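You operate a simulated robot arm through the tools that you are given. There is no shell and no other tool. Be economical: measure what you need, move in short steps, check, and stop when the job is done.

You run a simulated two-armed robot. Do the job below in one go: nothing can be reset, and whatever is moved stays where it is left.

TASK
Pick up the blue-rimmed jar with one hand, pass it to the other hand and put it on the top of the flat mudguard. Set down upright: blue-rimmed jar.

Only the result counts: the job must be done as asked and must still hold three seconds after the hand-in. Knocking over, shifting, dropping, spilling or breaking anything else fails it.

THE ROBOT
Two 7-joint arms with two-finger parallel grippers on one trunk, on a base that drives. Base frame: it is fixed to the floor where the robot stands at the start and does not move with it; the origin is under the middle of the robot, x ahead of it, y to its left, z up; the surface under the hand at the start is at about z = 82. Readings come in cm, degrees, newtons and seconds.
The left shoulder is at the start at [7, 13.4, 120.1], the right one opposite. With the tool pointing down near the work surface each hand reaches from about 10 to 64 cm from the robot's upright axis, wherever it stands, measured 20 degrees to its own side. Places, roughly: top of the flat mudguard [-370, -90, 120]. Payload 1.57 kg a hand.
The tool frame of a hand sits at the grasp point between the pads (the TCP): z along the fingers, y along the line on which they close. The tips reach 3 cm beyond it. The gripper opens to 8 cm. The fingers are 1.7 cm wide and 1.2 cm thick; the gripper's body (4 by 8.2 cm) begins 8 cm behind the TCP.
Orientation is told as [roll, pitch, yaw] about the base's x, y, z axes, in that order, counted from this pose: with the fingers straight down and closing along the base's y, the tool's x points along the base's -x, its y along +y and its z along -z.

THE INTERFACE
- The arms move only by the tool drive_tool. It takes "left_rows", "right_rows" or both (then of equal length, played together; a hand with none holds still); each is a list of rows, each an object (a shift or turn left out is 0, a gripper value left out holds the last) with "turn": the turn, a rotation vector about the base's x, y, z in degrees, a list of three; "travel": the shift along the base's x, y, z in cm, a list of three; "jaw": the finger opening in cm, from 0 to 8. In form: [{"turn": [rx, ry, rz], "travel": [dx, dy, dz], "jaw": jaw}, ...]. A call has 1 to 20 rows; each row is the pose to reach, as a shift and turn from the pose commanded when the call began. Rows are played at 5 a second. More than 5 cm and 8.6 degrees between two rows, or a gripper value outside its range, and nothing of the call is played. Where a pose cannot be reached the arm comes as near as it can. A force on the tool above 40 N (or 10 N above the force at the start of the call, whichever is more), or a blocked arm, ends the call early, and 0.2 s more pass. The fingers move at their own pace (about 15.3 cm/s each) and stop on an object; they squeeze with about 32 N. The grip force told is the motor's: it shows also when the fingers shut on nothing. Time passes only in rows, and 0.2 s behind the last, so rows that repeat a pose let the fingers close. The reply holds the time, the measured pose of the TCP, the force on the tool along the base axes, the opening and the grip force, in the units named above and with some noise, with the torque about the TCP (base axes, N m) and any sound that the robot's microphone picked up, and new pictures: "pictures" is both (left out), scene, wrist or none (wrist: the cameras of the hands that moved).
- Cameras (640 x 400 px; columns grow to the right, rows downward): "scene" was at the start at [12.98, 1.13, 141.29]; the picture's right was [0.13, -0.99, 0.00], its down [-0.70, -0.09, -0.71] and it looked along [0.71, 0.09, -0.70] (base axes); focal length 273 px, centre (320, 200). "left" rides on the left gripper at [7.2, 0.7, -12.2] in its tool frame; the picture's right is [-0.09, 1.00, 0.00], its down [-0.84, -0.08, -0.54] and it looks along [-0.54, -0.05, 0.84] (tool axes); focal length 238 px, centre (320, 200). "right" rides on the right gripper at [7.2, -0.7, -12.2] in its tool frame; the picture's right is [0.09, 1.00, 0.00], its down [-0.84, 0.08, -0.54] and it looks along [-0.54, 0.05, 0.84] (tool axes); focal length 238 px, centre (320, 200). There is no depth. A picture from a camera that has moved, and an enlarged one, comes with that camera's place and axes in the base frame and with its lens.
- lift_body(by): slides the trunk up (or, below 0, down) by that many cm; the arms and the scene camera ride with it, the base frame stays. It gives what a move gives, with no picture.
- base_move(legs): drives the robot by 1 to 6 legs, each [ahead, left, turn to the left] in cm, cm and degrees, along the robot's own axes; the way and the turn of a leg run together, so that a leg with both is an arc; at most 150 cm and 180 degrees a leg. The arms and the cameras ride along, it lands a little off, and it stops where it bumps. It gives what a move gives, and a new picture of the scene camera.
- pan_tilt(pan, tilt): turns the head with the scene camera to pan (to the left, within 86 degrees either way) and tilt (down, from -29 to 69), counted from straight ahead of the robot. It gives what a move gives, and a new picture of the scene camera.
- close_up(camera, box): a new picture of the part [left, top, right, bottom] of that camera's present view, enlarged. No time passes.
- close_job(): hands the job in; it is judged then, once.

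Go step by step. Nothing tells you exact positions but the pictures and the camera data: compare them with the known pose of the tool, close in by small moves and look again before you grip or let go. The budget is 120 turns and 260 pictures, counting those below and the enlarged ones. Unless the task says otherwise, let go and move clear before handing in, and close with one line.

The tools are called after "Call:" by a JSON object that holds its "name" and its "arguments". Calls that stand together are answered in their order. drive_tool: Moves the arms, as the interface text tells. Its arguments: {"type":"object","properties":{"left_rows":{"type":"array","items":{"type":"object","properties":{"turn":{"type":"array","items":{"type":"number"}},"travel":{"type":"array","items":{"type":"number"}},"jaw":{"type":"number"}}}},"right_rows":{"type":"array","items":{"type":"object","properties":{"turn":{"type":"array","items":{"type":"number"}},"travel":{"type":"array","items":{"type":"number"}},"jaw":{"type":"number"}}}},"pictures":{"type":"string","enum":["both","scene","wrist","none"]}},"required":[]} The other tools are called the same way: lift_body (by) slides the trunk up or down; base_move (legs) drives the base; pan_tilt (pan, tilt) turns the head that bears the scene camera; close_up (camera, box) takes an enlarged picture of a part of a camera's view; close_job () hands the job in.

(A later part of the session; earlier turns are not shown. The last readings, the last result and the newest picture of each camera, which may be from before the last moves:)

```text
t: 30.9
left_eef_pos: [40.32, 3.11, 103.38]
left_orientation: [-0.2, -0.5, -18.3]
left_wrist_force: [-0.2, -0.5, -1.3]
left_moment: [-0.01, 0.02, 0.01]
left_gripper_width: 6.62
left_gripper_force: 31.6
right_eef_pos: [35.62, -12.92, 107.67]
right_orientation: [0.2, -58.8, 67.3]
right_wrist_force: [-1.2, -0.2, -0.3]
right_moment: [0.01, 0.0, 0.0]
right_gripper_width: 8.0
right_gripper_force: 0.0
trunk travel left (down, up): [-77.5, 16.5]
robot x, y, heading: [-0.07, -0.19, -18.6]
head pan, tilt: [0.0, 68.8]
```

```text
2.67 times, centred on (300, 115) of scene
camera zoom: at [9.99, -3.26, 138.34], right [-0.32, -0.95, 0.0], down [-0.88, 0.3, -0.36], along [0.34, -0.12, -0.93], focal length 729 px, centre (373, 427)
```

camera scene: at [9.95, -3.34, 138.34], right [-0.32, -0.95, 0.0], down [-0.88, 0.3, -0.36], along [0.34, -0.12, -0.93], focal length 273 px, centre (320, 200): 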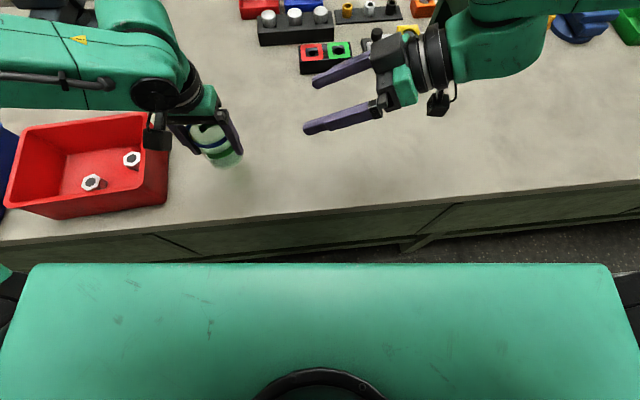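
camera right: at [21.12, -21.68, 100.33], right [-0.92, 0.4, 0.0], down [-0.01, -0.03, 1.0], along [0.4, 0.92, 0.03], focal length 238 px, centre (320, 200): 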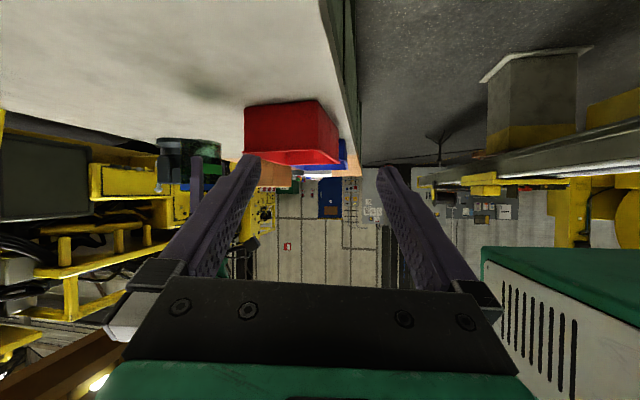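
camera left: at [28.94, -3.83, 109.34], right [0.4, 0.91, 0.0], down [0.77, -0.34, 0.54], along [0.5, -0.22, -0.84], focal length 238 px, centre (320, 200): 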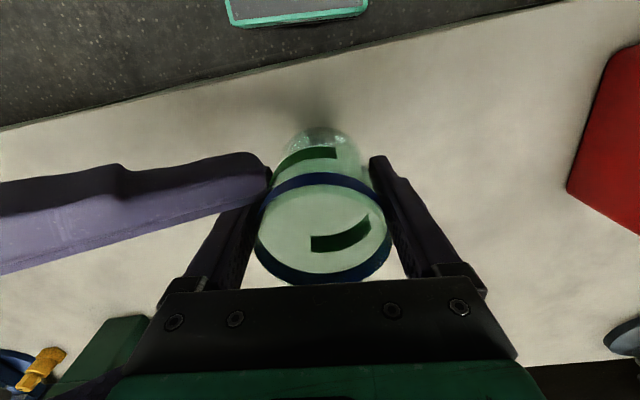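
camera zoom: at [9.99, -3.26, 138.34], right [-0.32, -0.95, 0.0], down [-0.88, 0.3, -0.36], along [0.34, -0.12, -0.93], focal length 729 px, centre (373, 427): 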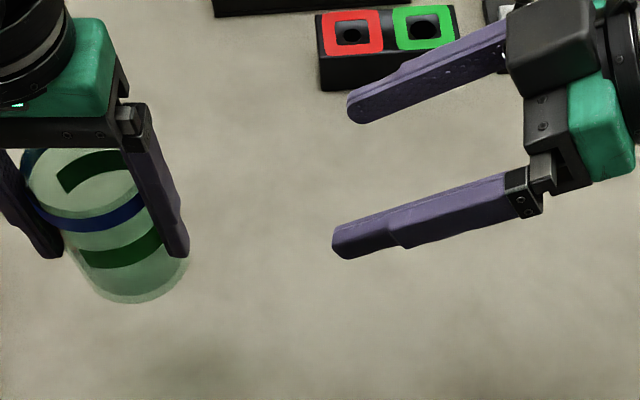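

The right hand is level now, and its view shows the jar well centred between the fingers. I'll bring the jar to a waypoint on the right hand's axis and recheck.

Call:
{"name": "drive_tool", "arguments": {"left_rows": [{"travel": [-1.42, -3.46, -0.65]}, {"travel": [-2.4, -5.85, 0.9]}, {"travel": [-2.4, -5.85, 0.9]}], "pictures": "none"}}

Call:
{"name": "close_up", "arguments": {"camera": "right", "box": [160, 60, 480, 260]}}

Call:
{"name": "close_up", "arguments": {"camera": "scene", "box": [180, 40, 420, 190]}}

```text
t: 31.8
left_eef_pos: [38.27, -2.55, 104.05]
left_orientation: [-0.2, -0.5, -18.2]
left_wrist_force: [1.0, 0.9, -1.7]
left_moment: [-0.03, 0.01, 0.0]
left_gripper_width: 6.65
left_gripper_force: 32.1
right_eef_pos: [35.74, -12.76, 107.73]
right_orientation: [0.0, -58.7, 67.4]
right_wrist_force: [-0.7, 0.4, 0.3]
right_moment: [-0.06, -0.03, 0.03]
right_gripper_width: 8.04
right_gripper_force: 0.2
trunk travel left (down, up): [-77.5, 16.5]
robot x, y, heading: [-0.27, -0.1, -18.5]
head pan, tilt: [0.0, 68.8]
```

```text
2.00 times, centred on (320, 160) of right
camera zoom: at [30.8, -26.2, 107.88], right [-0.94, 0.34, -0.08], down [-0.08, 0.0, 1.0], along [0.34, 0.94, 0.02], focal length 477 px, centre (320, 280)
```

zoom: 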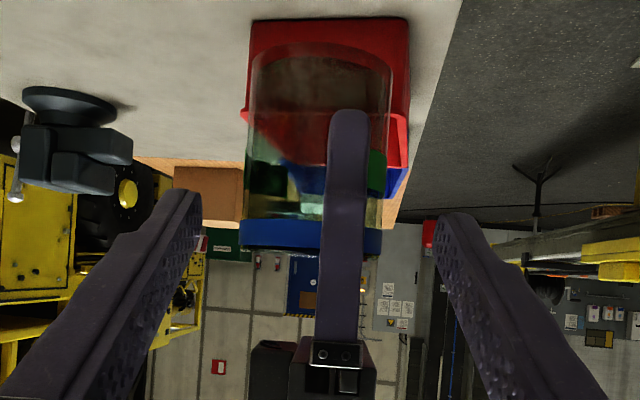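

```text
2.67 times, centred on (300, 115) of scene
camera zoom: at [9.94, -3.11, 138.35], right [-0.32, -0.95, 0.0], down [-0.88, 0.3, -0.36], along [0.34, -0.12, -0.93], focal length 729 px, centre (373, 427)
```

zoom: 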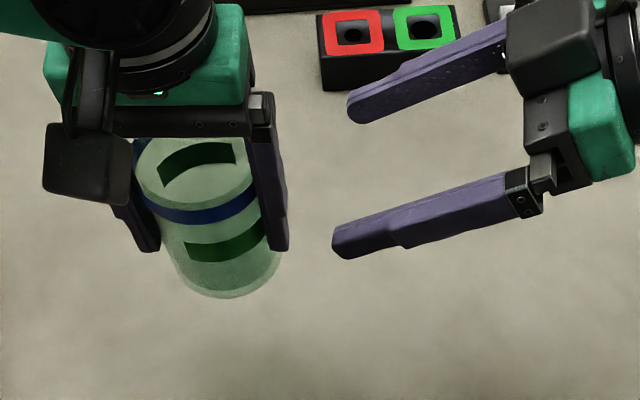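

The jar is aligned laterally and about 0.45 cm low. I'll feed it 7 cm in along the right hand's axis and check.

Call:
{"name": "drive_tool", "arguments": {"left_rows": [{"travel": [-0.8, -1.8, 1.5]}, {"travel": [-1.6, -3.7, 2.8]}, {"travel": [-2.4, -5.57, 4.05]}, {"travel": [-2.4, -5.57, 4.05]}], "pictures": "none"}}

Call:
{"name": "close_up", "arguments": {"camera": "right", "box": [160, 60, 480, 260]}}

Call:
{"name": "close_up", "arguments": {"camera": "scene", "box": [180, 40, 420, 190]}}

```text
t: 32.8
left_eef_pos: [36.13, -8.11, 108.51]
left_orientation: [-0.3, -0.7, -18.2]
left_wrist_force: [1.1, -0.2, -1.2]
left_moment: [0.01, 0.02, -0.02]
left_gripper_width: 6.61
left_gripper_force: 31.5
right_eef_pos: [35.59, -12.81, 107.81]
right_orientation: [-0.1, -58.8, 67.4]
right_wrist_force: [1.2, 0.5, -0.5]
right_moment: [0.01, -0.05, 0.02]
right_gripper_width: 7.98
right_gripper_force: 0.1
trunk travel left (down, up): [-77.5, 16.5]
robot x, y, heading: [0.21, -0.11, -18.5]
head pan, tilt: [0.0, 68.8]
```

```text
2.00 times, centred on (320, 160) of right
camera zoom: at [30.76, -26.33, 107.86], right [-0.94, 0.34, -0.08], down [-0.08, 0.0, 1.0], along [0.34, 0.94, 0.03], focal length 477 px, centre (320, 280)
```

zoom: 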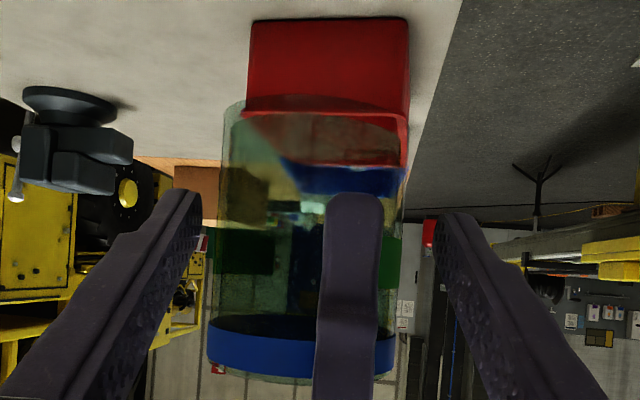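

```text
2.67 times, centred on (300, 115) of scene
camera zoom: at [9.89, -3.28, 138.35], right [-0.32, -0.95, 0.0], down [-0.88, 0.3, -0.36], along [0.34, -0.12, -0.93], focal length 729 px, centre (373, 427)
```

zoom: 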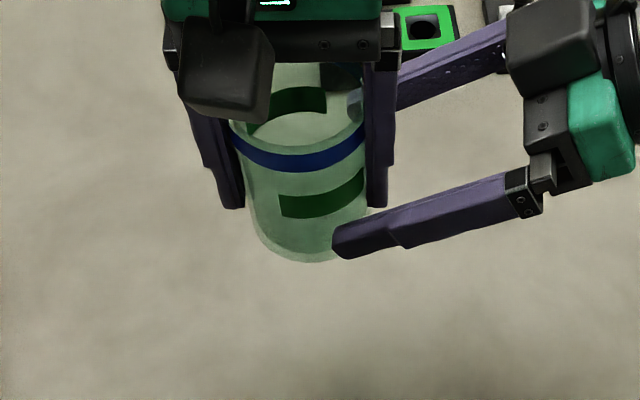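

The jar is 0.35 cm off to one side. I'll correct that first, then feed the last 4.7 cm.

Call:
{"name": "drive_tool", "arguments": {"left_rows": [{"travel": [-0.33, 0.12, 0]}, {"travel": [-0.8, -1, 0.6]}, {"travel": [-1.35, -2.3, 1.3]}, {"travel": [-1.9, -3.6, 2.1]}, {"travel": [-1.9, -3.6, 2.1]}], "pictures": "none"}}

Call:
{"name": "close_up", "arguments": {"camera": "right", "box": [160, 100, 480, 300]}}

Call:
{"name": "close_up", "arguments": {"camera": "scene", "box": [180, 40, 420, 190]}}

```text
t: 34.0
left_eef_pos: [35.22, -9.25, 109.37]
left_orientation: [-0.4, -0.6, -18.3]
left_wrist_force: [0.3, 0.5, 0.1]
left_moment: [0.02, 0.01, 0.0]
left_gripper_width: 6.61
left_gripper_force: 31.3
left hand out of reach, approached as far as the arm can: row 3, 4, 5
right_eef_pos: [35.66, -13.02, 107.78]
right_orientation: [0.1, -58.7, 67.4]
right_wrist_force: [-0.1, 0.0, 0.3]
right_moment: [-0.01, -0.01, 0.01]
right_gripper_width: 7.99
right_gripper_force: 0.1
trunk travel left (down, up): [-77.5, 16.5]
robot x, y, heading: [-0.33, 0.34, -18.5]
head pan, tilt: [0.0, 68.8]
```

```text
2.00 times, centred on (320, 200) of right
camera zoom: at [30.82, -26.36, 107.83], right [-0.94, 0.34, -0.08], down [-0.08, 0.0, 1.0], along [0.34, 0.94, 0.03], focal length 477 px, centre (320, 200)
```

zoom: 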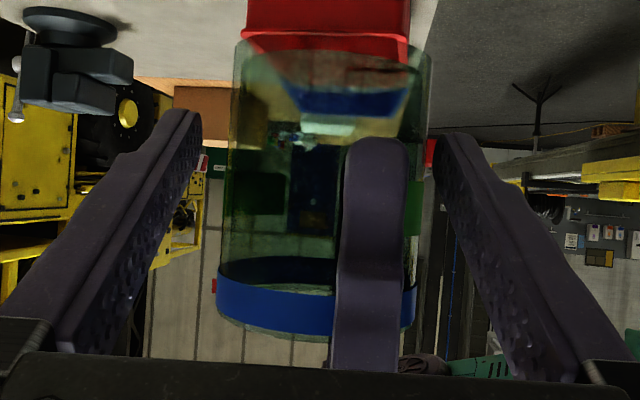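

```text
2.67 times, centred on (300, 115) of scene
camera zoom: at [9.97, -3.32, 138.34], right [-0.32, -0.95, 0.0], down [-0.88, 0.3, -0.36], along [0.34, -0.12, -0.93], focal length 729 px, centre (373, 427)
```

zoom: 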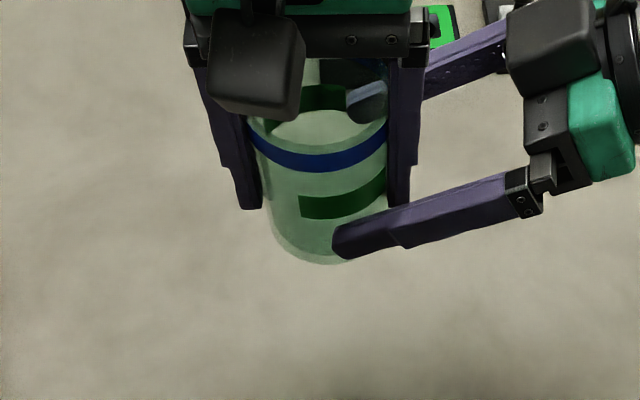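

The left arm hit its inner limit, so the right hand will do the last 3.5 cm, with a small lateral correction first.

Call:
{"name": "drive_tool", "arguments": {"right_rows": [{"travel": [-0.28, 0.1, 0.4]}, {"travel": [0.1, 1.0, -0.2]}, {"travel": [0.5, 2.0, -0.75]}, {"travel": [0.88, 2.89, -1.3]}, {"travel": [0.88, 2.89, -1.3]}], "pictures": "none"}}

Call:
{"name": "close_up", "arguments": {"camera": "right", "box": [160, 100, 480, 300]}}

Call:
{"name": "close_up", "arguments": {"camera": "scene", "box": [180, 40, 420, 190]}}

```text
t: 35.1
left_eef_pos: [35.19, -9.06, 109.39]
left_orientation: [-0.4, -0.6, -18.3]
left_wrist_force: [-0.5, -0.6, -0.1]
left_moment: [-0.03, 0.03, -0.01]
left_gripper_width: 6.6
left_gripper_force: 32.1
right_eef_pos: [36.53, -10.11, 106.42]
right_orientation: [-0.1, -58.8, 67.3]
right_wrist_force: [0.3, -0.2, 0.2]
right_moment: [0.01, -0.01, -0.01]
right_gripper_width: 8.0
right_gripper_force: 0.1
trunk travel left (down, up): [-77.5, 16.5]
robot x, y, heading: [-0.34, 0.31, -18.8]
head pan, tilt: [0.0, 68.8]
```

```text
2.00 times, centred on (320, 200) of right
camera zoom: at [31.68, -23.45, 106.46], right [-0.94, 0.34, -0.08], down [-0.08, 0.0, 1.0], along [0.34, 0.94, 0.03], focal length 477 px, centre (320, 200)
```

zoom: 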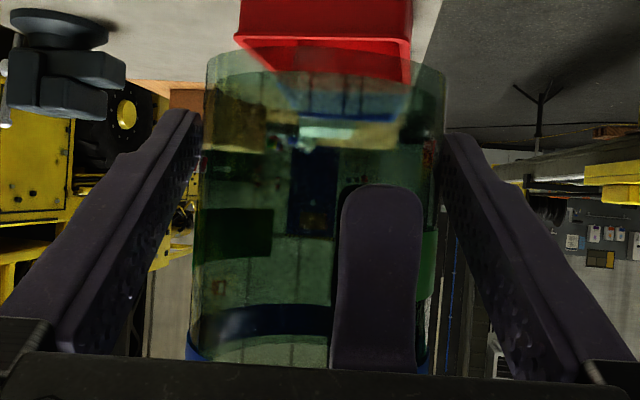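

```text
2.67 times, centred on (300, 115) of scene
camera zoom: at [9.92, -3.32, 138.35], right [-0.32, -0.95, 0.0], down [-0.88, 0.3, -0.36], along [0.34, -0.12, -0.93], focal length 729 px, centre (373, 427)
```

zoom: 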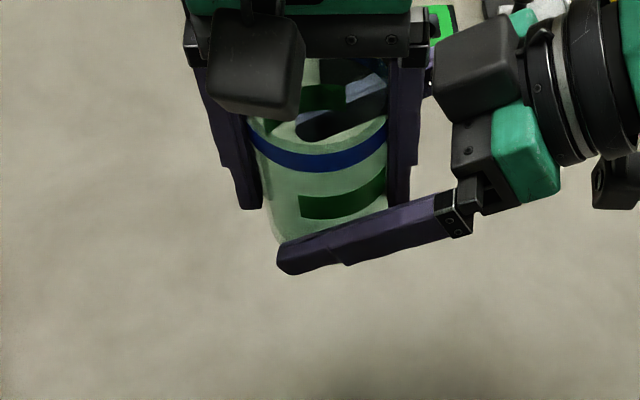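

The jar is centred between the right fingers, with the grip about 2.9 cm above its base. I'll close the right hand while the left still holds.

Call:
{"name": "drive_tool", "arguments": {"right_rows": [{"jaw": 7.2}, {"jaw": 6.8}, {"jaw": 0}, {"jaw": 0}, {"jaw": 0}, {"jaw": 0}], "pictures": "none"}}

Call:
{"name": "close_up", "arguments": {"camera": "right", "box": [160, 100, 480, 300]}}

Call:
{"name": "close_up", "arguments": {"camera": "scene", "box": [180, 40, 420, 190]}}

```text
t: 36.5
left_eef_pos: [35.22, -9.1, 109.24]
left_orientation: [-0.4, -0.6, -18.5]
left_wrist_force: [-0.9, 0.3, 0.7]
left_moment: [-0.15, -0.03, -0.63]
left_gripper_width: 6.66
left_gripper_force: 32.1
right_eef_pos: [36.5, -10.03, 106.12]
right_orientation: [-0.1, -58.8, 67.4]
right_wrist_force: [-0.9, -0.2, 0.1]
right_moment: [0.16, 0.04, 0.69]
right_gripper_width: 6.74
right_gripper_force: 31.5
trunk travel left (down, up): [-77.5, 16.5]
robot x, y, heading: [0.12, 0.25, -18.4]
head pan, tilt: [0.0, 68.8]
```

```text
2.00 times, centred on (320, 200) of right
camera zoom: at [31.67, -23.45, 106.46], right [-0.94, 0.34, -0.08], down [-0.08, 0.0, 1.0], along [0.34, 0.94, 0.03], focal length 477 px, centre (320, 200)
```

zoom: 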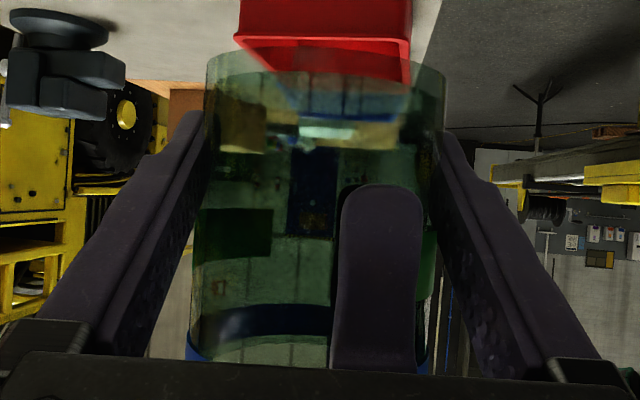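

```text
2.67 times, centred on (300, 115) of scene
camera zoom: at [9.93, -3.3, 138.35], right [-0.32, -0.95, 0.0], down [-0.88, 0.3, -0.36], along [0.34, -0.12, -0.93], focal length 729 px, centre (373, 427)
```

zoom: 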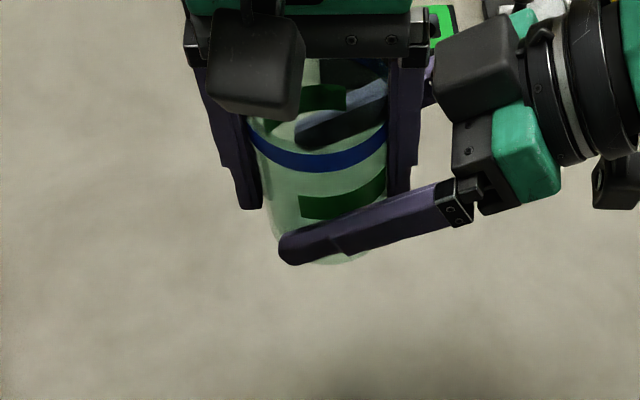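

The right hand holds (31.5 N). I'll open the left just enough and lift it straight up.

Call:
{"name": "drive_tool", "arguments": {"left_rows": [{"jaw": 7.0}, {"jaw": 7.6}, {"jaw": 7.6}], "pictures": "none"}}

Call:
{"name": "close_up", "arguments": {"camera": "right", "box": [160, 100, 480, 300]}}

Call:
{"name": "close_up", "arguments": {"camera": "left", "box": [160, 80, 480, 300]}}

```text
t: 37.4
left_eef_pos: [35.13, -9.11, 109.38]
left_orientation: [-0.4, -0.5, -18.3]
left_wrist_force: [1.7, 3.5, 0.7]
left_moment: [-0.15, 0.06, 0.0]
left_gripper_width: 7.31
left_gripper_force: 0.0
right_eef_pos: [36.54, -10.06, 106.4]
right_orientation: [0.0, -58.8, 67.3]
right_wrist_force: [-1.2, -2.0, -1.2]
right_moment: [0.2, -0.06, 0.05]
right_gripper_width: 6.74
right_gripper_force: 32.0
trunk travel left (down, up): [-77.5, 16.5]
robot x, y, heading: [0.03, 0.07, -18.9]
head pan, tilt: [0.0, 68.8]
```

```text
2.00 times, centred on (320, 200) of right
camera zoom: at [31.68, -23.46, 106.46], right [-0.94, 0.34, -0.08], down [-0.08, 0.0, 1.0], along [0.34, 0.94, 0.03], focal length 477 px, centre (320, 200)
```

zoom: 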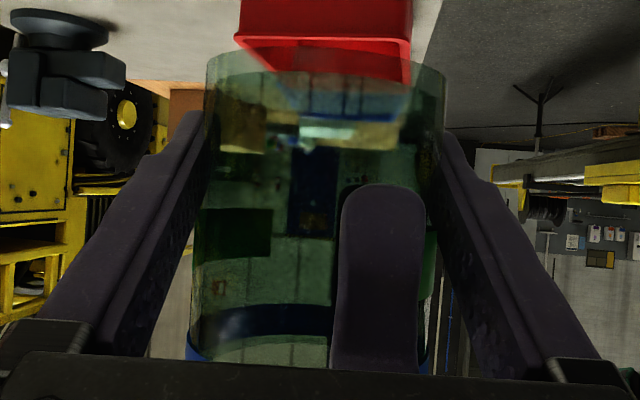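

```text
1.82 times, centred on (320, 190) of left
camera zoom: at [28.41, -6.09, 121.31], right [0.4, 0.92, -0.01], down [0.77, -0.33, 0.55], along [0.5, -0.23, -0.83], focal length 433 px, centre (320, 218)
```

zoom: 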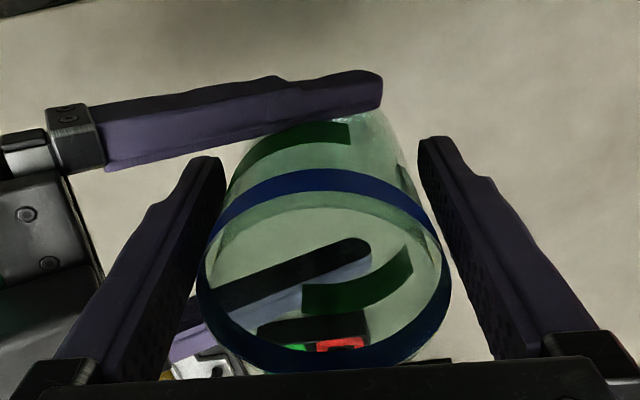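

The left jaw is only slightly open because one finger touches the right palm lightly (3.5 N). Going straight up gives more room, so I'll rise slowly.

Call:
{"name": "drive_tool", "arguments": {"left_rows": [{"travel": [0, 0, 0.5], "jaw": 7.3}, {"travel": [0, 0, 1.2]}, {"travel": [0, 0, 2]}], "pictures": "none"}}

Call:
{"name": "close_up", "arguments": {"camera": "left", "box": [160, 80, 480, 300]}}

Call:
{"name": "close_up", "arguments": {"camera": "scene", "box": [180, 40, 420, 190]}}

```text
t: 38.1
left_eef_pos: [35.02, -8.95, 111.09]
left_orientation: [-0.5, -0.6, -18.3]
left_wrist_force: [0.9, -0.1, 0.1]
left_moment: [0.02, 0.02, 0.0]
left_gripper_width: 7.31
left_gripper_force: 0.1
right_eef_pos: [36.48, -10.11, 106.43]
right_orientation: [0.0, -58.8, 67.2]
right_wrist_force: [0.4, 0.0, 0.6]
right_moment: [-0.04, 0.01, -0.02]
right_gripper_width: 6.71
right_gripper_force: 32.1
trunk travel left (down, up): [-77.5, 16.5]
robot x, y, heading: [-0.06, 0.01, -18.5]
head pan, tilt: [0.0, 68.8]
```

```text
1.82 times, centred on (320, 190) of left
camera zoom: at [28.28, -5.95, 123.18], right [0.4, 0.92, -0.01], down [0.77, -0.33, 0.55], along [0.5, -0.23, -0.83], focal length 433 px, centre (320, 218)
```

zoom: 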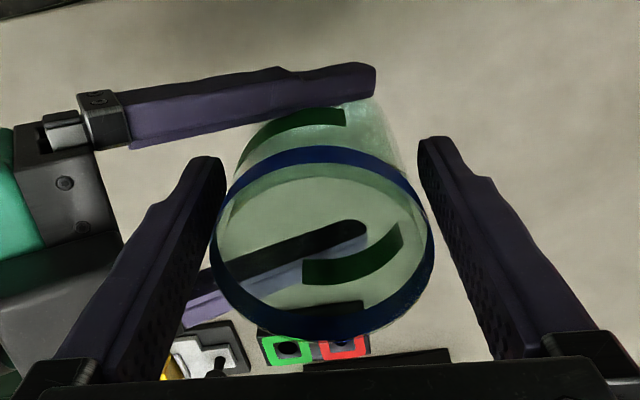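

```text
2.67 times, centred on (300, 115) of scene
camera zoom: at [9.93, -3.3, 138.35], right [-0.32, -0.95, 0.0], down [-0.88, 0.3, -0.36], along [0.34, -0.12, -0.93], focal length 729 px, centre (373, 427)
```

zoom: 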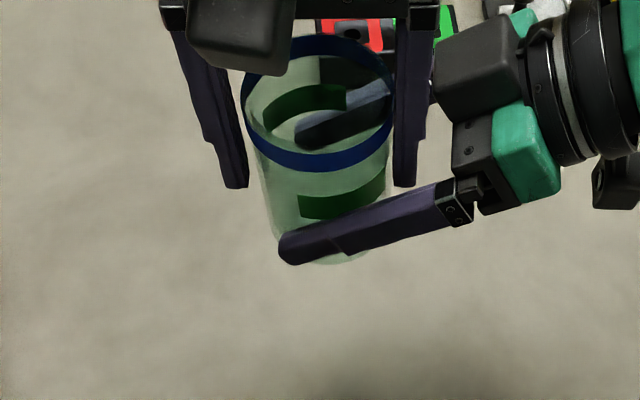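

It is releasing cleanly and the right hand keeps the jar. I'll carry on up and away.

Call:
{"name": "drive_tool", "arguments": {"left_rows": [{"travel": [0, 0, 1.5]}, {"travel": [0, 0, 3]}, {"travel": [0, 0, 5]}, {"travel": [0, 0, 7]}, {"travel": [0, 0, 9]}, {"travel": [0, 0, 10]}], "pictures": "none"}}

Call:
{"name": "close_up", "arguments": {"camera": "left", "box": [160, 80, 480, 300]}}

Call:
{"name": "close_up", "arguments": {"camera": "scene", "box": [180, 40, 420, 190]}}

```text
t: 39.5
left_eef_pos: [36.79, -7.74, 117.73]
left_orientation: [-0.4, -0.5, -18.3]
left_wrist_force: [-0.6, 0.2, 1.1]
left_moment: [-0.01, 0.02, 0.02]
left_gripper_width: 7.28
left_gripper_force: 0.2
left hand out of reach, approached as far as the arm can: row 1, 2, 3, 4, 5, 6
right_eef_pos: [36.51, -10.17, 106.32]
right_orientation: [0.2, -58.8, 67.3]
right_wrist_force: [-0.3, 0.2, 0.9]
right_moment: [-0.02, 0.02, 0.01]
right_gripper_width: 6.64
right_gripper_force: 32.5
trunk travel left (down, up): [-77.5, 16.5]
robot x, y, heading: [-0.26, -0.08, -18.5]
head pan, tilt: [0.0, 68.8]
```

```text
1.82 times, centred on (320, 190) of left
camera zoom: at [29.96, -4.73, 129.69], right [0.4, 0.92, 0.0], down [0.77, -0.33, 0.55], along [0.5, -0.22, -0.84], focal length 433 px, centre (320, 218)
```

zoom: 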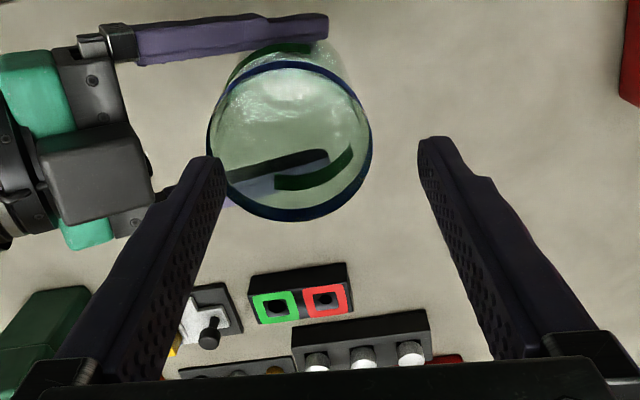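

```text
2.67 times, centred on (300, 115) of scene
camera zoom: at [9.98, -3.3, 138.34], right [-0.32, -0.95, 0.0], down [-0.88, 0.3, -0.36], along [0.34, -0.12, -0.93], focal length 729 px, centre (373, 427)
```

zoom: 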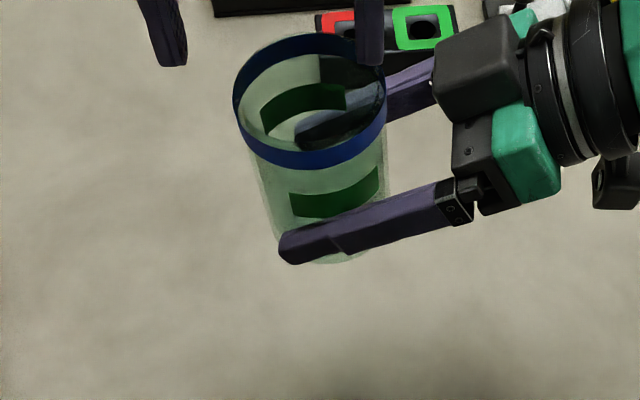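

The left tips are now above the rim, by about 2 cm. I'll move the left hand away to its side and check how the jar sits.

Call:
{"name": "drive_tool", "arguments": {"left_rows": [{"travel": [1, 2.5, 1]}, {"travel": [2.2, 5.5, 2]}, {"travel": [3.5, 9, 3]}, {"travel": [5, 13, 3]}, {"travel": [6.5, 17, 3]}], "pictures": "none"}}

Call:
{"name": "close_up", "arguments": {"camera": "right", "box": [0, 0, 640, 400]}}

Call:
{"name": "close_up", "arguments": {"camera": "scene", "box": [180, 40, 420, 190]}}

```text
t: 40.8
left_eef_pos: [43.36, 9.53, 120.62]
left_orientation: [-0.5, -0.5, -18.5]
left_wrist_force: [-0.4, 0.4, 0.0]
left_moment: [-0.04, 0.02, 0.0]
left_gripper_width: 7.31
left_gripper_force: 0.1
right_eef_pos: [36.51, -9.85, 106.4]
right_orientation: [0.0, -58.7, 67.3]
right_wrist_force: [-0.1, 0.1, -0.3]
right_moment: [-0.03, 0.01, -0.04]
right_gripper_width: 6.62
right_gripper_force: 31.5
trunk travel left (down, up): [-77.5, 16.5]
robot x, y, heading: [-0.03, -0.08, -18.6]
head pan, tilt: [0.0, 68.8]
```

```text
1.00 times, centred on (320, 200) of right (not enlarged: the box is as wide or as high as the picture)
camera zoom: at [31.71, -23.29, 106.49], right [-0.94, 0.34, -0.08], down [-0.08, 0.0, 1.0], along [0.34, 0.94, 0.02], focal length 238 px, centre (320, 200)
```

zoom: 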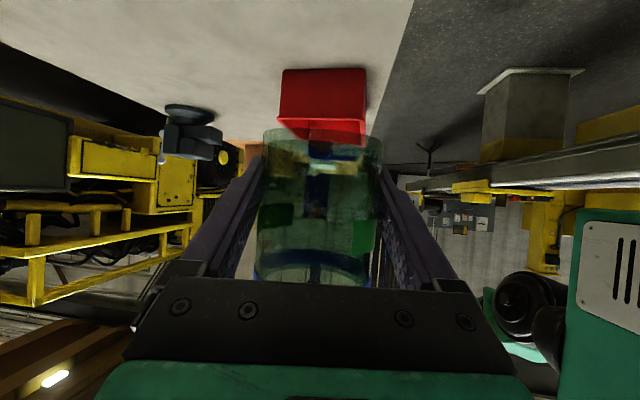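

```text
2.67 times, centred on (300, 115) of scene
camera zoom: at [9.98, -3.08, 138.35], right [-0.32, -0.95, 0.0], down [-0.88, 0.3, -0.36], along [0.34, -0.12, -0.93], focal length 729 px, centre (373, 427)
```

zoom: 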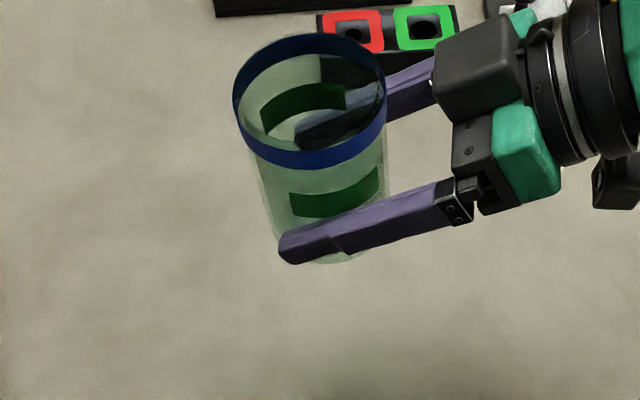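

The jar is in the right hand alone, upright to within a few degrees. Before driving I'll look around on both sides.

Call:
{"name": "pan_tilt", "arguments": {"pan": 86, "tilt": 15}}

Call:
{"name": "pan_tilt", "arguments": {"pan": -86, "tilt": 15}}

```text
t: 42.4
left_eef_pos: [43.36, 9.35, 120.71]
left_orientation: [-0.3, -0.5, -18.3]
left_wrist_force: [-1.1, 0.1, 0.2]
left_moment: [0.01, 0.01, -0.03]
left_gripper_width: 7.29
left_gripper_force: 0.0
right_eef_pos: [36.44, -10.06, 106.37]
right_orientation: [0.0, -58.8, 67.3]
right_wrist_force: [-0.7, 0.0, -0.3]
right_moment: [0.0, -0.05, 0.03]
right_gripper_width: 6.64
right_gripper_force: 31.8
trunk travel left (down, up): [-77.5, 16.5]
robot x, y, heading: [-0.15, 0.19, -18.6]
head pan, tilt: [85.9, 15.0]
camera scene: at [8.25, 7.1, 145.91], right [0.92, -0.39, 0.0], down [-0.1, -0.24, -0.97], along [0.37, 0.89, -0.26], focal length 273 px, centre (320, 200)
```

scene: 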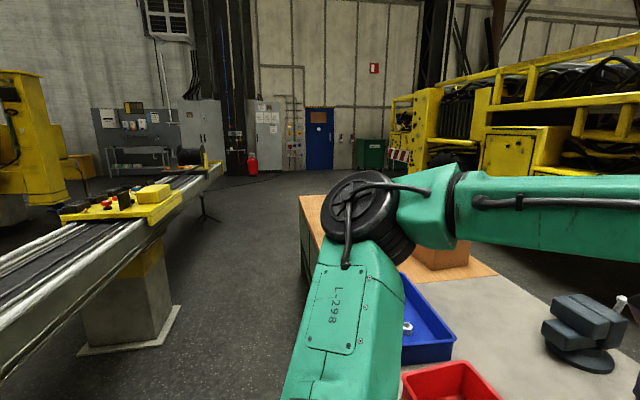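

```text
t: 45.0
left_eef_pos: [43.21, 9.41, 120.66]
left_orientation: [-0.3, -0.5, -18.3]
left_wrist_force: [-0.3, 0.5, -0.7]
left_moment: [0.0, 0.0, -0.01]
left_gripper_width: 7.29
left_gripper_force: 0.0
right_eef_pos: [36.51, -10.16, 106.41]
right_orientation: [0.1, -58.8, 67.3]
right_wrist_force: [-0.4, 0.2, -0.3]
right_moment: [-0.01, 0.01, 0.02]
right_gripper_width: 6.63
right_gripper_force: 31.9
trunk travel left (down, up): [-77.5, 16.5]
robot x, y, heading: [-0.22, -0.16, -18.6]
head pan, tilt: [-85.9, 15.0]
camera scene: at [2.29, -10.55, 145.92], right [-0.97, 0.25, 0.0], down [0.06, 0.25, -0.97], along [-0.24, -0.93, -0.26], focal length 273 px, centre (320, 200)
```

scene: 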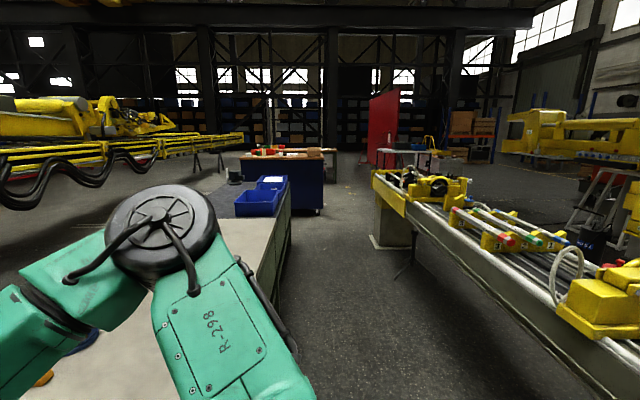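

A long rail table stands behind the robot, so the mudguard lies beyond it and the way round is along the aisle to the right. I'll raise the trunk, turn into the aisle and look.

Call:
{"name": "lift_body", "arguments": {"by": 14}}

Call:
{"name": "pan_tilt", "arguments": {"pan": 0, "tilt": 20}}

Call:
{"name": "base_move", "arguments": {"legs": [[-12, 0, 0], [0, 0, -82]]}}

```text
t: 46.6
left_eef_pos: [43.37, 9.38, 134.76]
left_orientation: [-0.3, -0.6, -18.2]
left_wrist_force: [0.3, -1.1, 0.9]
left_moment: [0.02, -0.02, 0.05]
left_gripper_width: 7.3
left_gripper_force: 0.0
right_eef_pos: [36.56, -9.98, 120.33]
right_orientation: [0.0, -58.8, 67.2]
right_wrist_force: [0.2, -0.2, -0.1]
right_moment: [-0.03, 0.02, 0.01]
right_gripper_width: 6.62
right_gripper_force: 31.7
trunk travel left (down, up): [-91.5, 2.5]
robot x, y, heading: [-0.04, 0.35, -18.4]
head pan, tilt: [-85.9, 15.0]
```

```text
t: 48.2
left_eef_pos: [43.36, 9.26, 134.62]
left_orientation: [-0.3, -0.5, -18.3]
left_wrist_force: [0.2, -0.5, -0.3]
left_moment: [0.05, 0.0, 0.01]
left_gripper_width: 7.3
left_gripper_force: 0.0
right_eef_pos: [36.39, -10.1, 120.43]
right_orientation: [-0.1, -58.8, 67.2]
right_wrist_force: [-0.3, -1.1, -0.8]
right_moment: [-0.01, 0.05, 0.02]
right_gripper_width: 6.6
right_gripper_force: 32.1
trunk travel left (down, up): [-91.5, 2.5]
robot x, y, heading: [-0.07, -0.11, -18.7]
head pan, tilt: [0.0, 20.0]
camera scene: at [13.46, -4.5, 159.1], right [-0.32, -0.95, 0.0], down [-0.32, 0.11, -0.94], along [0.89, -0.3, -0.34], focal length 273 px, centre (320, 200)
```

scene: 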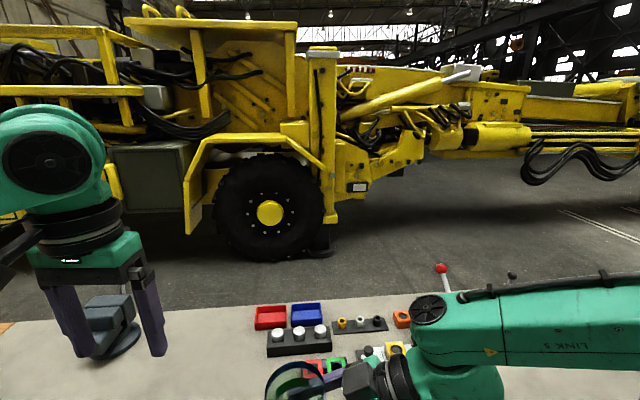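

```text
t: 53.0
left_eef_pos: [3.28, -37.8, 134.73]
left_orientation: [-0.2, -0.6, -100.8]
left_wrist_force: [-0.1, -0.5, 0.1]
left_moment: [0.03, -0.01, 0.02]
left_gripper_width: 7.3
left_gripper_force: 0.0
right_eef_pos: [-16.82, -33.58, 120.39]
right_orientation: [0.1, -58.7, -15.1]
right_wrist_force: [0.0, -1.0, -1.5]
right_moment: [-0.03, -0.01, -0.01]
right_gripper_width: 6.61
right_gripper_force: 32.1
trunk travel left (down, up): [-91.5, 2.5]
robot x, y, heading: [-11.74, 4.1, -101.0]
head pan, tilt: [0.0, 20.0]
camera scene: at [-14.54, -10.03, 159.1], right [-0.98, 0.19, 0.0], down [0.07, 0.34, -0.94], along [-0.18, -0.92, -0.34], focal length 273 px, centre (320, 200)
```

scene: 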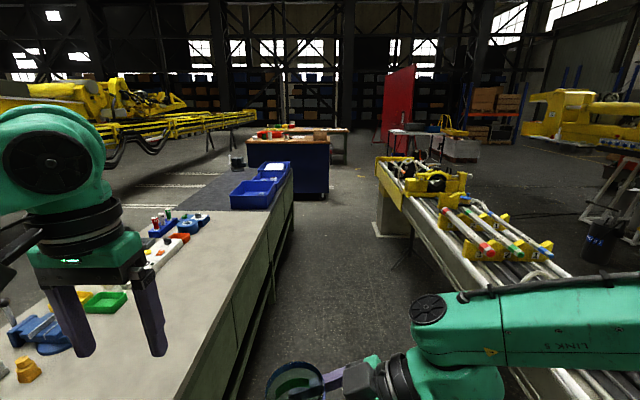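

I'm facing down the aisle, with the rail table on the right. I'll look over to the right for the mudguard.

Call:
{"name": "pan_tilt", "arguments": {"pan": -60, "tilt": 12}}

```text
t: 54.3
left_eef_pos: [3.31, -37.83, 134.8]
left_orientation: [-0.3, -0.5, -100.8]
left_wrist_force: [0.6, 0.2, 0.0]
left_moment: [-0.01, -0.02, -0.01]
left_gripper_width: 7.29
left_gripper_force: 0.1
right_eef_pos: [-16.84, -33.54, 120.33]
right_orientation: [0.1, -58.8, -15.1]
right_wrist_force: [0.3, 0.1, -0.9]
right_moment: [0.01, 0.04, 0.02]
right_gripper_width: 6.64
right_gripper_force: 32.7
trunk travel left (down, up): [-91.5, 2.5]
robot x, y, heading: [-11.87, 4.41, -101.2]
head pan, tilt: [-60.0, 12.0]
camera scene: at [-21.6, -3.92, 160.4], right [-0.32, 0.95, 0.0], down [0.2, 0.07, -0.98], along [-0.93, -0.32, -0.21], focal length 273 px, centre (320, 200)
```

scene: 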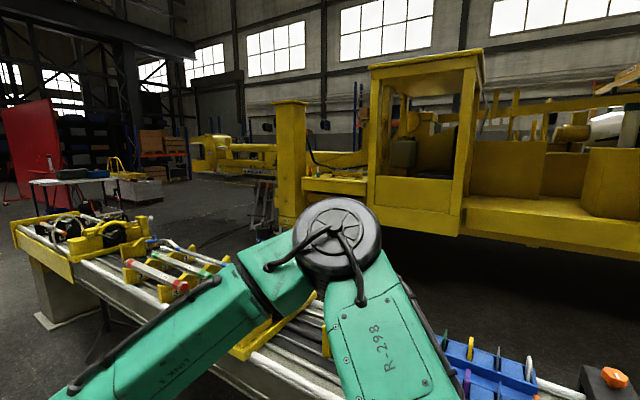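

The target should project near pixel (343, 172), by the yellow vehicle's post. I'll zoom there.

Call:
{"name": "close_up", "arguments": {"camera": "scene", "box": [230, 90, 430, 240]}}

```text
2.67 times, centred on (330, 165) of scene
camera zoom: at [-21.6, -3.92, 160.4], right [-0.32, 0.95, 0.0], down [0.2, 0.07, -0.98], along [-0.93, -0.32, -0.21], focal length 729 px, centre (293, 293)
```

zoom: 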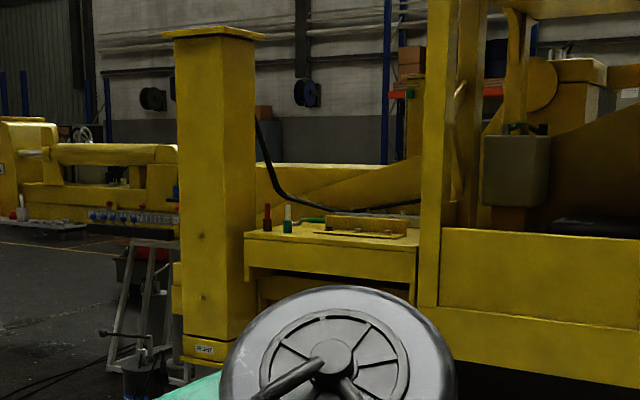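

The flat yellow ledge between the post and the cab is the target, with some small items on it that I must avoid. I'll drive down the aisle in stages to get round the rail table's end.

Call:
{"name": "pan_tilt", "arguments": {"pan": 0, "tilt": 25}}

Call:
{"name": "base_move", "arguments": {"legs": [[140, -8, -1], [130, 0, 0]]}}

```text
t: 55.6
left_eef_pos: [3.26, -37.75, 134.61]
left_orientation: [-0.3, -0.6, -100.8]
left_wrist_force: [-0.3, 0.1, -0.4]
left_moment: [0.01, 0.0, -0.02]
left_gripper_width: 7.33
left_gripper_force: 0.1
right_eef_pos: [-16.9, -33.59, 120.31]
right_orientation: [0.0, -58.7, -15.2]
right_wrist_force: [-0.1, -0.1, -1.4]
right_moment: [-0.03, 0.01, 0.03]
right_gripper_width: 6.63
right_gripper_force: 32.0
trunk travel left (down, up): [-91.5, 2.5]
robot x, y, heading: [-11.57, 4.2, -101.2]
head pan, tilt: [0.0, 25.0]
camera scene: at [-14.58, -9.93, 158.29], right [-0.98, 0.19, 0.0], down [0.08, 0.41, -0.91], along [-0.18, -0.89, -0.42], focal length 273 px, centre (320, 200)
```

scene: 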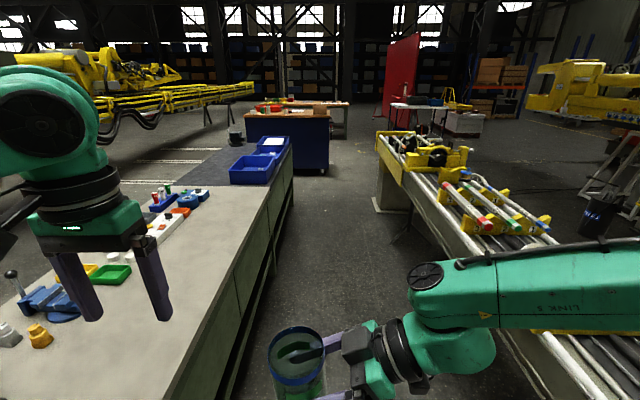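

```text
t: 68.8
left_eef_pos: [-59.52, -301.51, 134.69]
left_orientation: [-0.3, -0.6, -100.7]
left_wrist_force: [-0.4, 0.6, -0.7]
left_moment: [-0.03, -0.01, -0.03]
left_gripper_width: 7.31
left_gripper_force: 0.1
right_eef_pos: [-79.54, -297.35, 120.34]
right_orientation: [0.1, -58.9, -14.8]
right_wrist_force: [-0.8, 0.3, -1.9]
right_moment: [0.03, 0.01, -0.01]
right_gripper_width: 6.64
right_gripper_force: 31.9
trunk travel left (down, up): [-91.5, 2.5]
robot x, y, heading: [-74.49, -260.12, -100.9]
head pan, tilt: [0.0, 25.0]
camera scene: at [-77.42, -273.75, 158.3], right [-0.98, 0.19, 0.0], down [0.08, 0.41, -0.91], along [-0.17, -0.89, -0.42], focal length 273 px, centre (320, 200)
```

scene: 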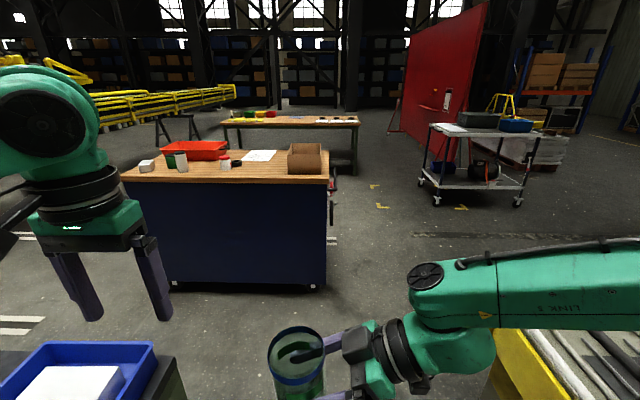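

The rail table ends near y≈-320 and the cabinet's corner is at about (-113, -439). I'll go ahead 115 cm, turn right 90° and look.

Call:
{"name": "base_move", "arguments": {"legs": [[115, 0, 0], [0, 0, -90]]}}

Call:
{"name": "pan_tilt", "arguments": {"pan": -50, "tilt": 20}}

```text
t: 78.4
left_eef_pos: [-137.21, -387.99, 134.72]
left_orientation: [-0.3, -0.6, 170.4]
left_wrist_force: [0.5, 1.0, 0.3]
left_moment: [-0.02, 0.0, 0.03]
left_gripper_width: 7.32
left_gripper_force: 0.0
right_eef_pos: [-133.56, -367.79, 120.23]
right_orientation: [-0.1, -58.6, -103.7]
right_wrist_force: [0.4, -0.6, -1.3]
right_moment: [0.05, -0.01, 0.0]
right_gripper_width: 6.62
right_gripper_force: 32.0
trunk travel left (down, up): [-91.5, 2.5]
robot x, y, heading: [-95.86, -371.78, 170.2]
head pan, tilt: [0.0, 25.0]
camera scene: at [-110.07, -369.63, 158.29], right [0.17, 0.99, 0.0], down [0.42, -0.07, -0.91], along [-0.89, 0.15, -0.42], focal length 273 px, centre (320, 200)
```

scene: 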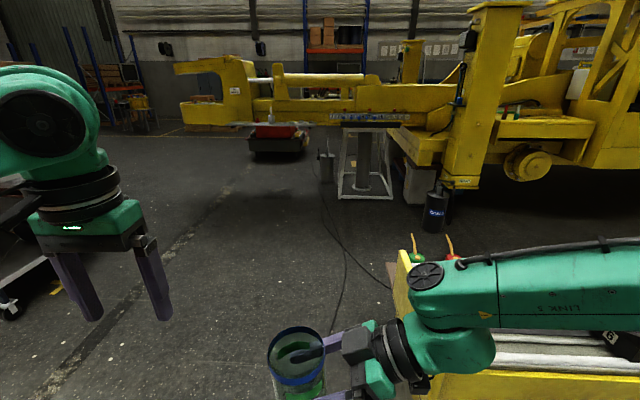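

```text
t: 79.6
left_eef_pos: [-137.4, -388.0, 134.62]
left_orientation: [-0.2, -0.4, 170.5]
left_wrist_force: [0.3, -0.2, -0.5]
left_moment: [-0.01, -0.01, 0.01]
left_gripper_width: 7.3
left_gripper_force: 0.1
right_eef_pos: [-133.47, -367.93, 120.43]
right_orientation: [0.1, -58.7, -104.0]
right_wrist_force: [0.1, -0.6, -1.2]
right_moment: [0.03, -0.02, 0.0]
right_gripper_width: 6.61
right_gripper_force: 32.0
trunk travel left (down, up): [-91.5, 2.5]
robot x, y, heading: [-95.77, -372.34, 170.2]
head pan, tilt: [-50.0, 20.0]
camera scene: at [-105.67, -363.13, 159.1], right [0.86, 0.5, 0.0], down [0.17, -0.3, -0.94], along [-0.47, 0.81, -0.34], focal length 273 px, centre (320, 200)
```

scene: 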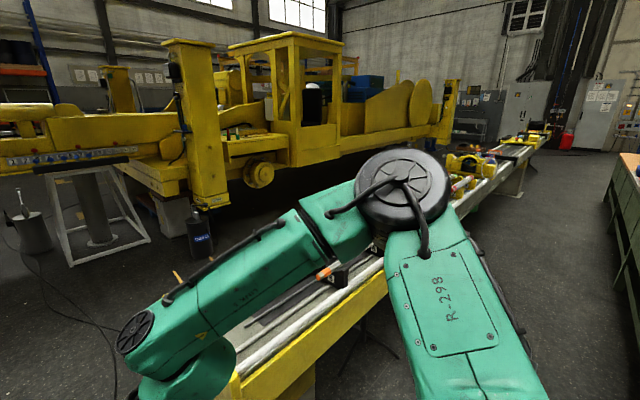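

The rail table's corner is about 40 cm off to the right. I'll drive diagonally to keep clear of it, then go beyond its end.

Call:
{"name": "base_move", "arguments": {"legs": [[70, 22, 0], [75, 0, 0]]}}

Call:
{"name": "pan_tilt", "arguments": {"pan": -75, "tilt": 18}}

```text
t: 87.2
left_eef_pos: [-284.03, -384.38, 134.87]
left_orientation: [-0.3, -0.6, 169.4]
left_wrist_force: [-0.6, 0.0, -0.9]
left_moment: [0.0, 0.01, -0.01]
left_gripper_width: 7.3
left_gripper_force: 0.1
right_eef_pos: [-279.81, -364.14, 120.41]
right_orientation: [-0.1, -58.8, -104.8]
right_wrist_force: [-0.4, -0.3, -1.8]
right_moment: [0.0, 0.0, -0.02]
right_gripper_width: 6.61
right_gripper_force: 32.1
trunk travel left (down, up): [-91.5, 2.5]
robot x, y, heading: [-242.01, -369.42, 169.2]
head pan, tilt: [-50.0, 20.0]
camera scene: at [-251.86, -360.18, 159.12], right [0.87, 0.49, 0.0], down [0.17, -0.3, -0.94], along [-0.46, 0.82, -0.34], focal length 273 px, centre (320, 200)
```

scene: 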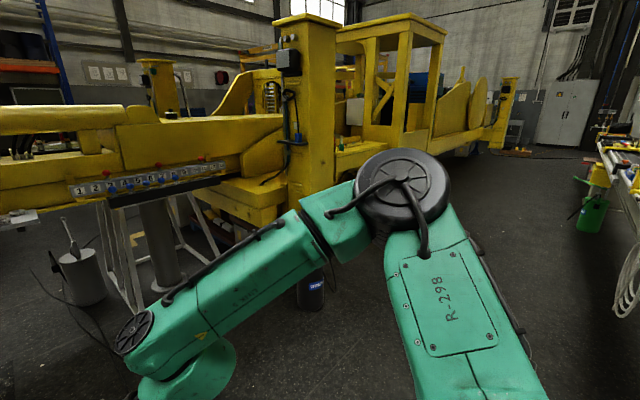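

```text
t: 88.1
left_eef_pos: [-284.15, -384.41, 134.73]
left_orientation: [-0.3, -0.5, 169.4]
left_wrist_force: [0.5, 0.0, 0.7]
left_moment: [0.0, 0.06, 0.0]
left_gripper_width: 7.3
left_gripper_force: 0.0
right_eef_pos: [-279.9, -364.28, 120.4]
right_orientation: [0.2, -58.8, -105.0]
right_wrist_force: [0.4, -0.1, -1.4]
right_moment: [0.03, -0.04, 0.0]
right_gripper_width: 6.61
right_gripper_force: 32.2
trunk travel left (down, up): [-91.5, 2.5]
robot x, y, heading: [-242.39, -369.3, 169.3]
head pan, tilt: [-75.0, 18.0]
camera scene: at [-248.25, -358.97, 159.42], right [1.0, 0.07, 0.0], down [0.02, -0.31, -0.95], along [-0.07, 0.95, -0.31], focal length 273 px, centre (320, 200)
```

scene: 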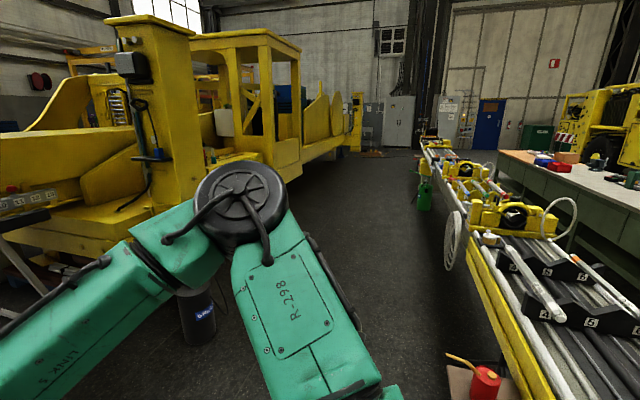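

I'm beyond the rail table, with the corridor between it and the vehicle on my right. Here in the open I'll swing the right hand to point forward, turning about the vertical so the jar stays upright.

Call:
{"name": "drive_tool", "arguments": {"right_rows": [{"turn": [0, 0, -7.5], "travel": [-1, 1.1, 0]}, {"turn": [0, 0, -15], "travel": [-2, 2.2, 0]}, {"turn": [0, 0, -22.5], "travel": [-3, 3.3, 0]}, {"turn": [0, 0, -30], "travel": [-4, 4.4, 0]}, {"turn": [0, 0, -37.5], "travel": [-5, 5.5, 0]}, {"turn": [0, 0, -45], "travel": [-6, 6.7, 0]}, {"turn": [0, 0, -52.5], "travel": [-7, 7.8, 0]}, {"turn": [0, 0, -60], "travel": [-8, 8.9, 0]}, {"turn": [0, 0, -67.5], "travel": [-9, 10, 0]}, {"turn": [0, 0, -75], "travel": [-10.1, 11.1, 0]}, {"turn": [0, 0, -75], "travel": [-10.1, 11.1, 0]}], "pictures": "wrist"}}

Call:
{"name": "pan_tilt", "arguments": {"pan": 0, "tilt": 40}}

```text
t: 90.5
left_eef_pos: [-284.12, -384.4, 134.72]
left_orientation: [-0.4, -0.6, 169.4]
left_wrist_force: [0.0, -0.7, 0.1]
left_moment: [0.02, -0.04, 0.01]
left_gripper_width: 7.29
left_gripper_force: 0.0
right_eef_pos: [-289.98, -353.11, 120.3]
right_orientation: [0.0, -58.8, 179.9]
right_wrist_force: [0.5, 0.7, -0.5]
right_moment: [0.03, -0.02, 0.04]
right_gripper_width: 6.64
right_gripper_force: 32.0
trunk travel left (down, up): [-91.5, 2.5]
robot x, y, heading: [-242.32, -369.39, 169.1]
head pan, tilt: [-75.0, 18.0]
camera right: at [-275.87, -352.49, 120.44], right [0.05, -1.0, -0.08], down [0.03, -0.08, 1.0], along [-1.0, -0.05, 0.03], focal length 238 px, centre (320, 200)
```

right: 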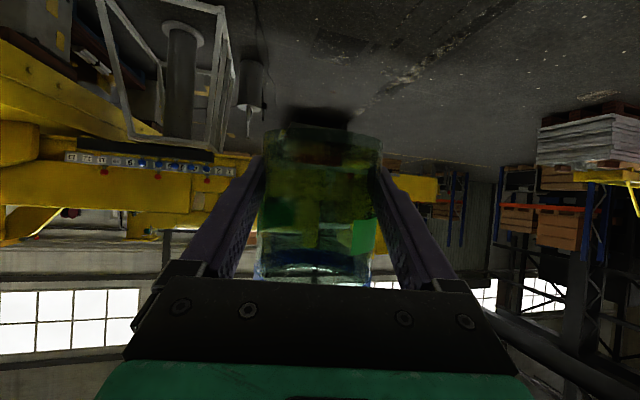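

```text
t: 92.0
left_eef_pos: [-284.03, -384.41, 134.7]
left_orientation: [-0.3, -0.6, 169.4]
left_wrist_force: [0.5, -0.5, -0.1]
left_moment: [-0.06, 0.05, -0.05]
left_gripper_width: 7.33
left_gripper_force: 0.2
right_eef_pos: [-290.01, -353.02, 120.3]
right_orientation: [0.0, -58.7, -179.9]
right_wrist_force: [0.3, 0.4, -1.8]
right_moment: [-0.01, -0.02, 0.04]
right_gripper_width: 6.6
right_gripper_force: 31.2
trunk travel left (down, up): [-91.5, 2.5]
robot x, y, heading: [-242.48, -369.19, 169.1]
head pan, tilt: [0.0, 40.0]
camera scene: at [-255.86, -366.65, 155.96], right [0.19, 0.98, 0.0], down [0.63, -0.12, -0.77], along [-0.75, 0.15, -0.64], focal length 273 px, centre (320, 200)
```

scene: 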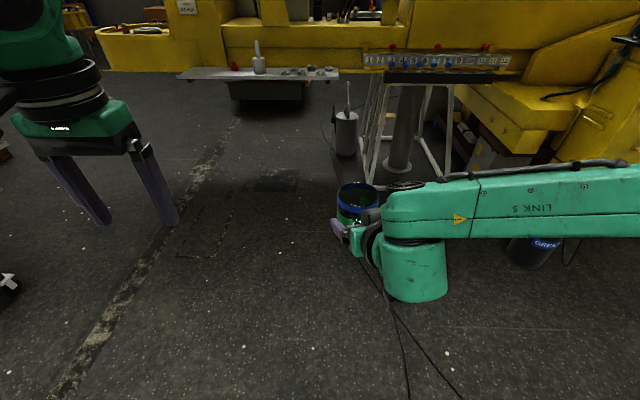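

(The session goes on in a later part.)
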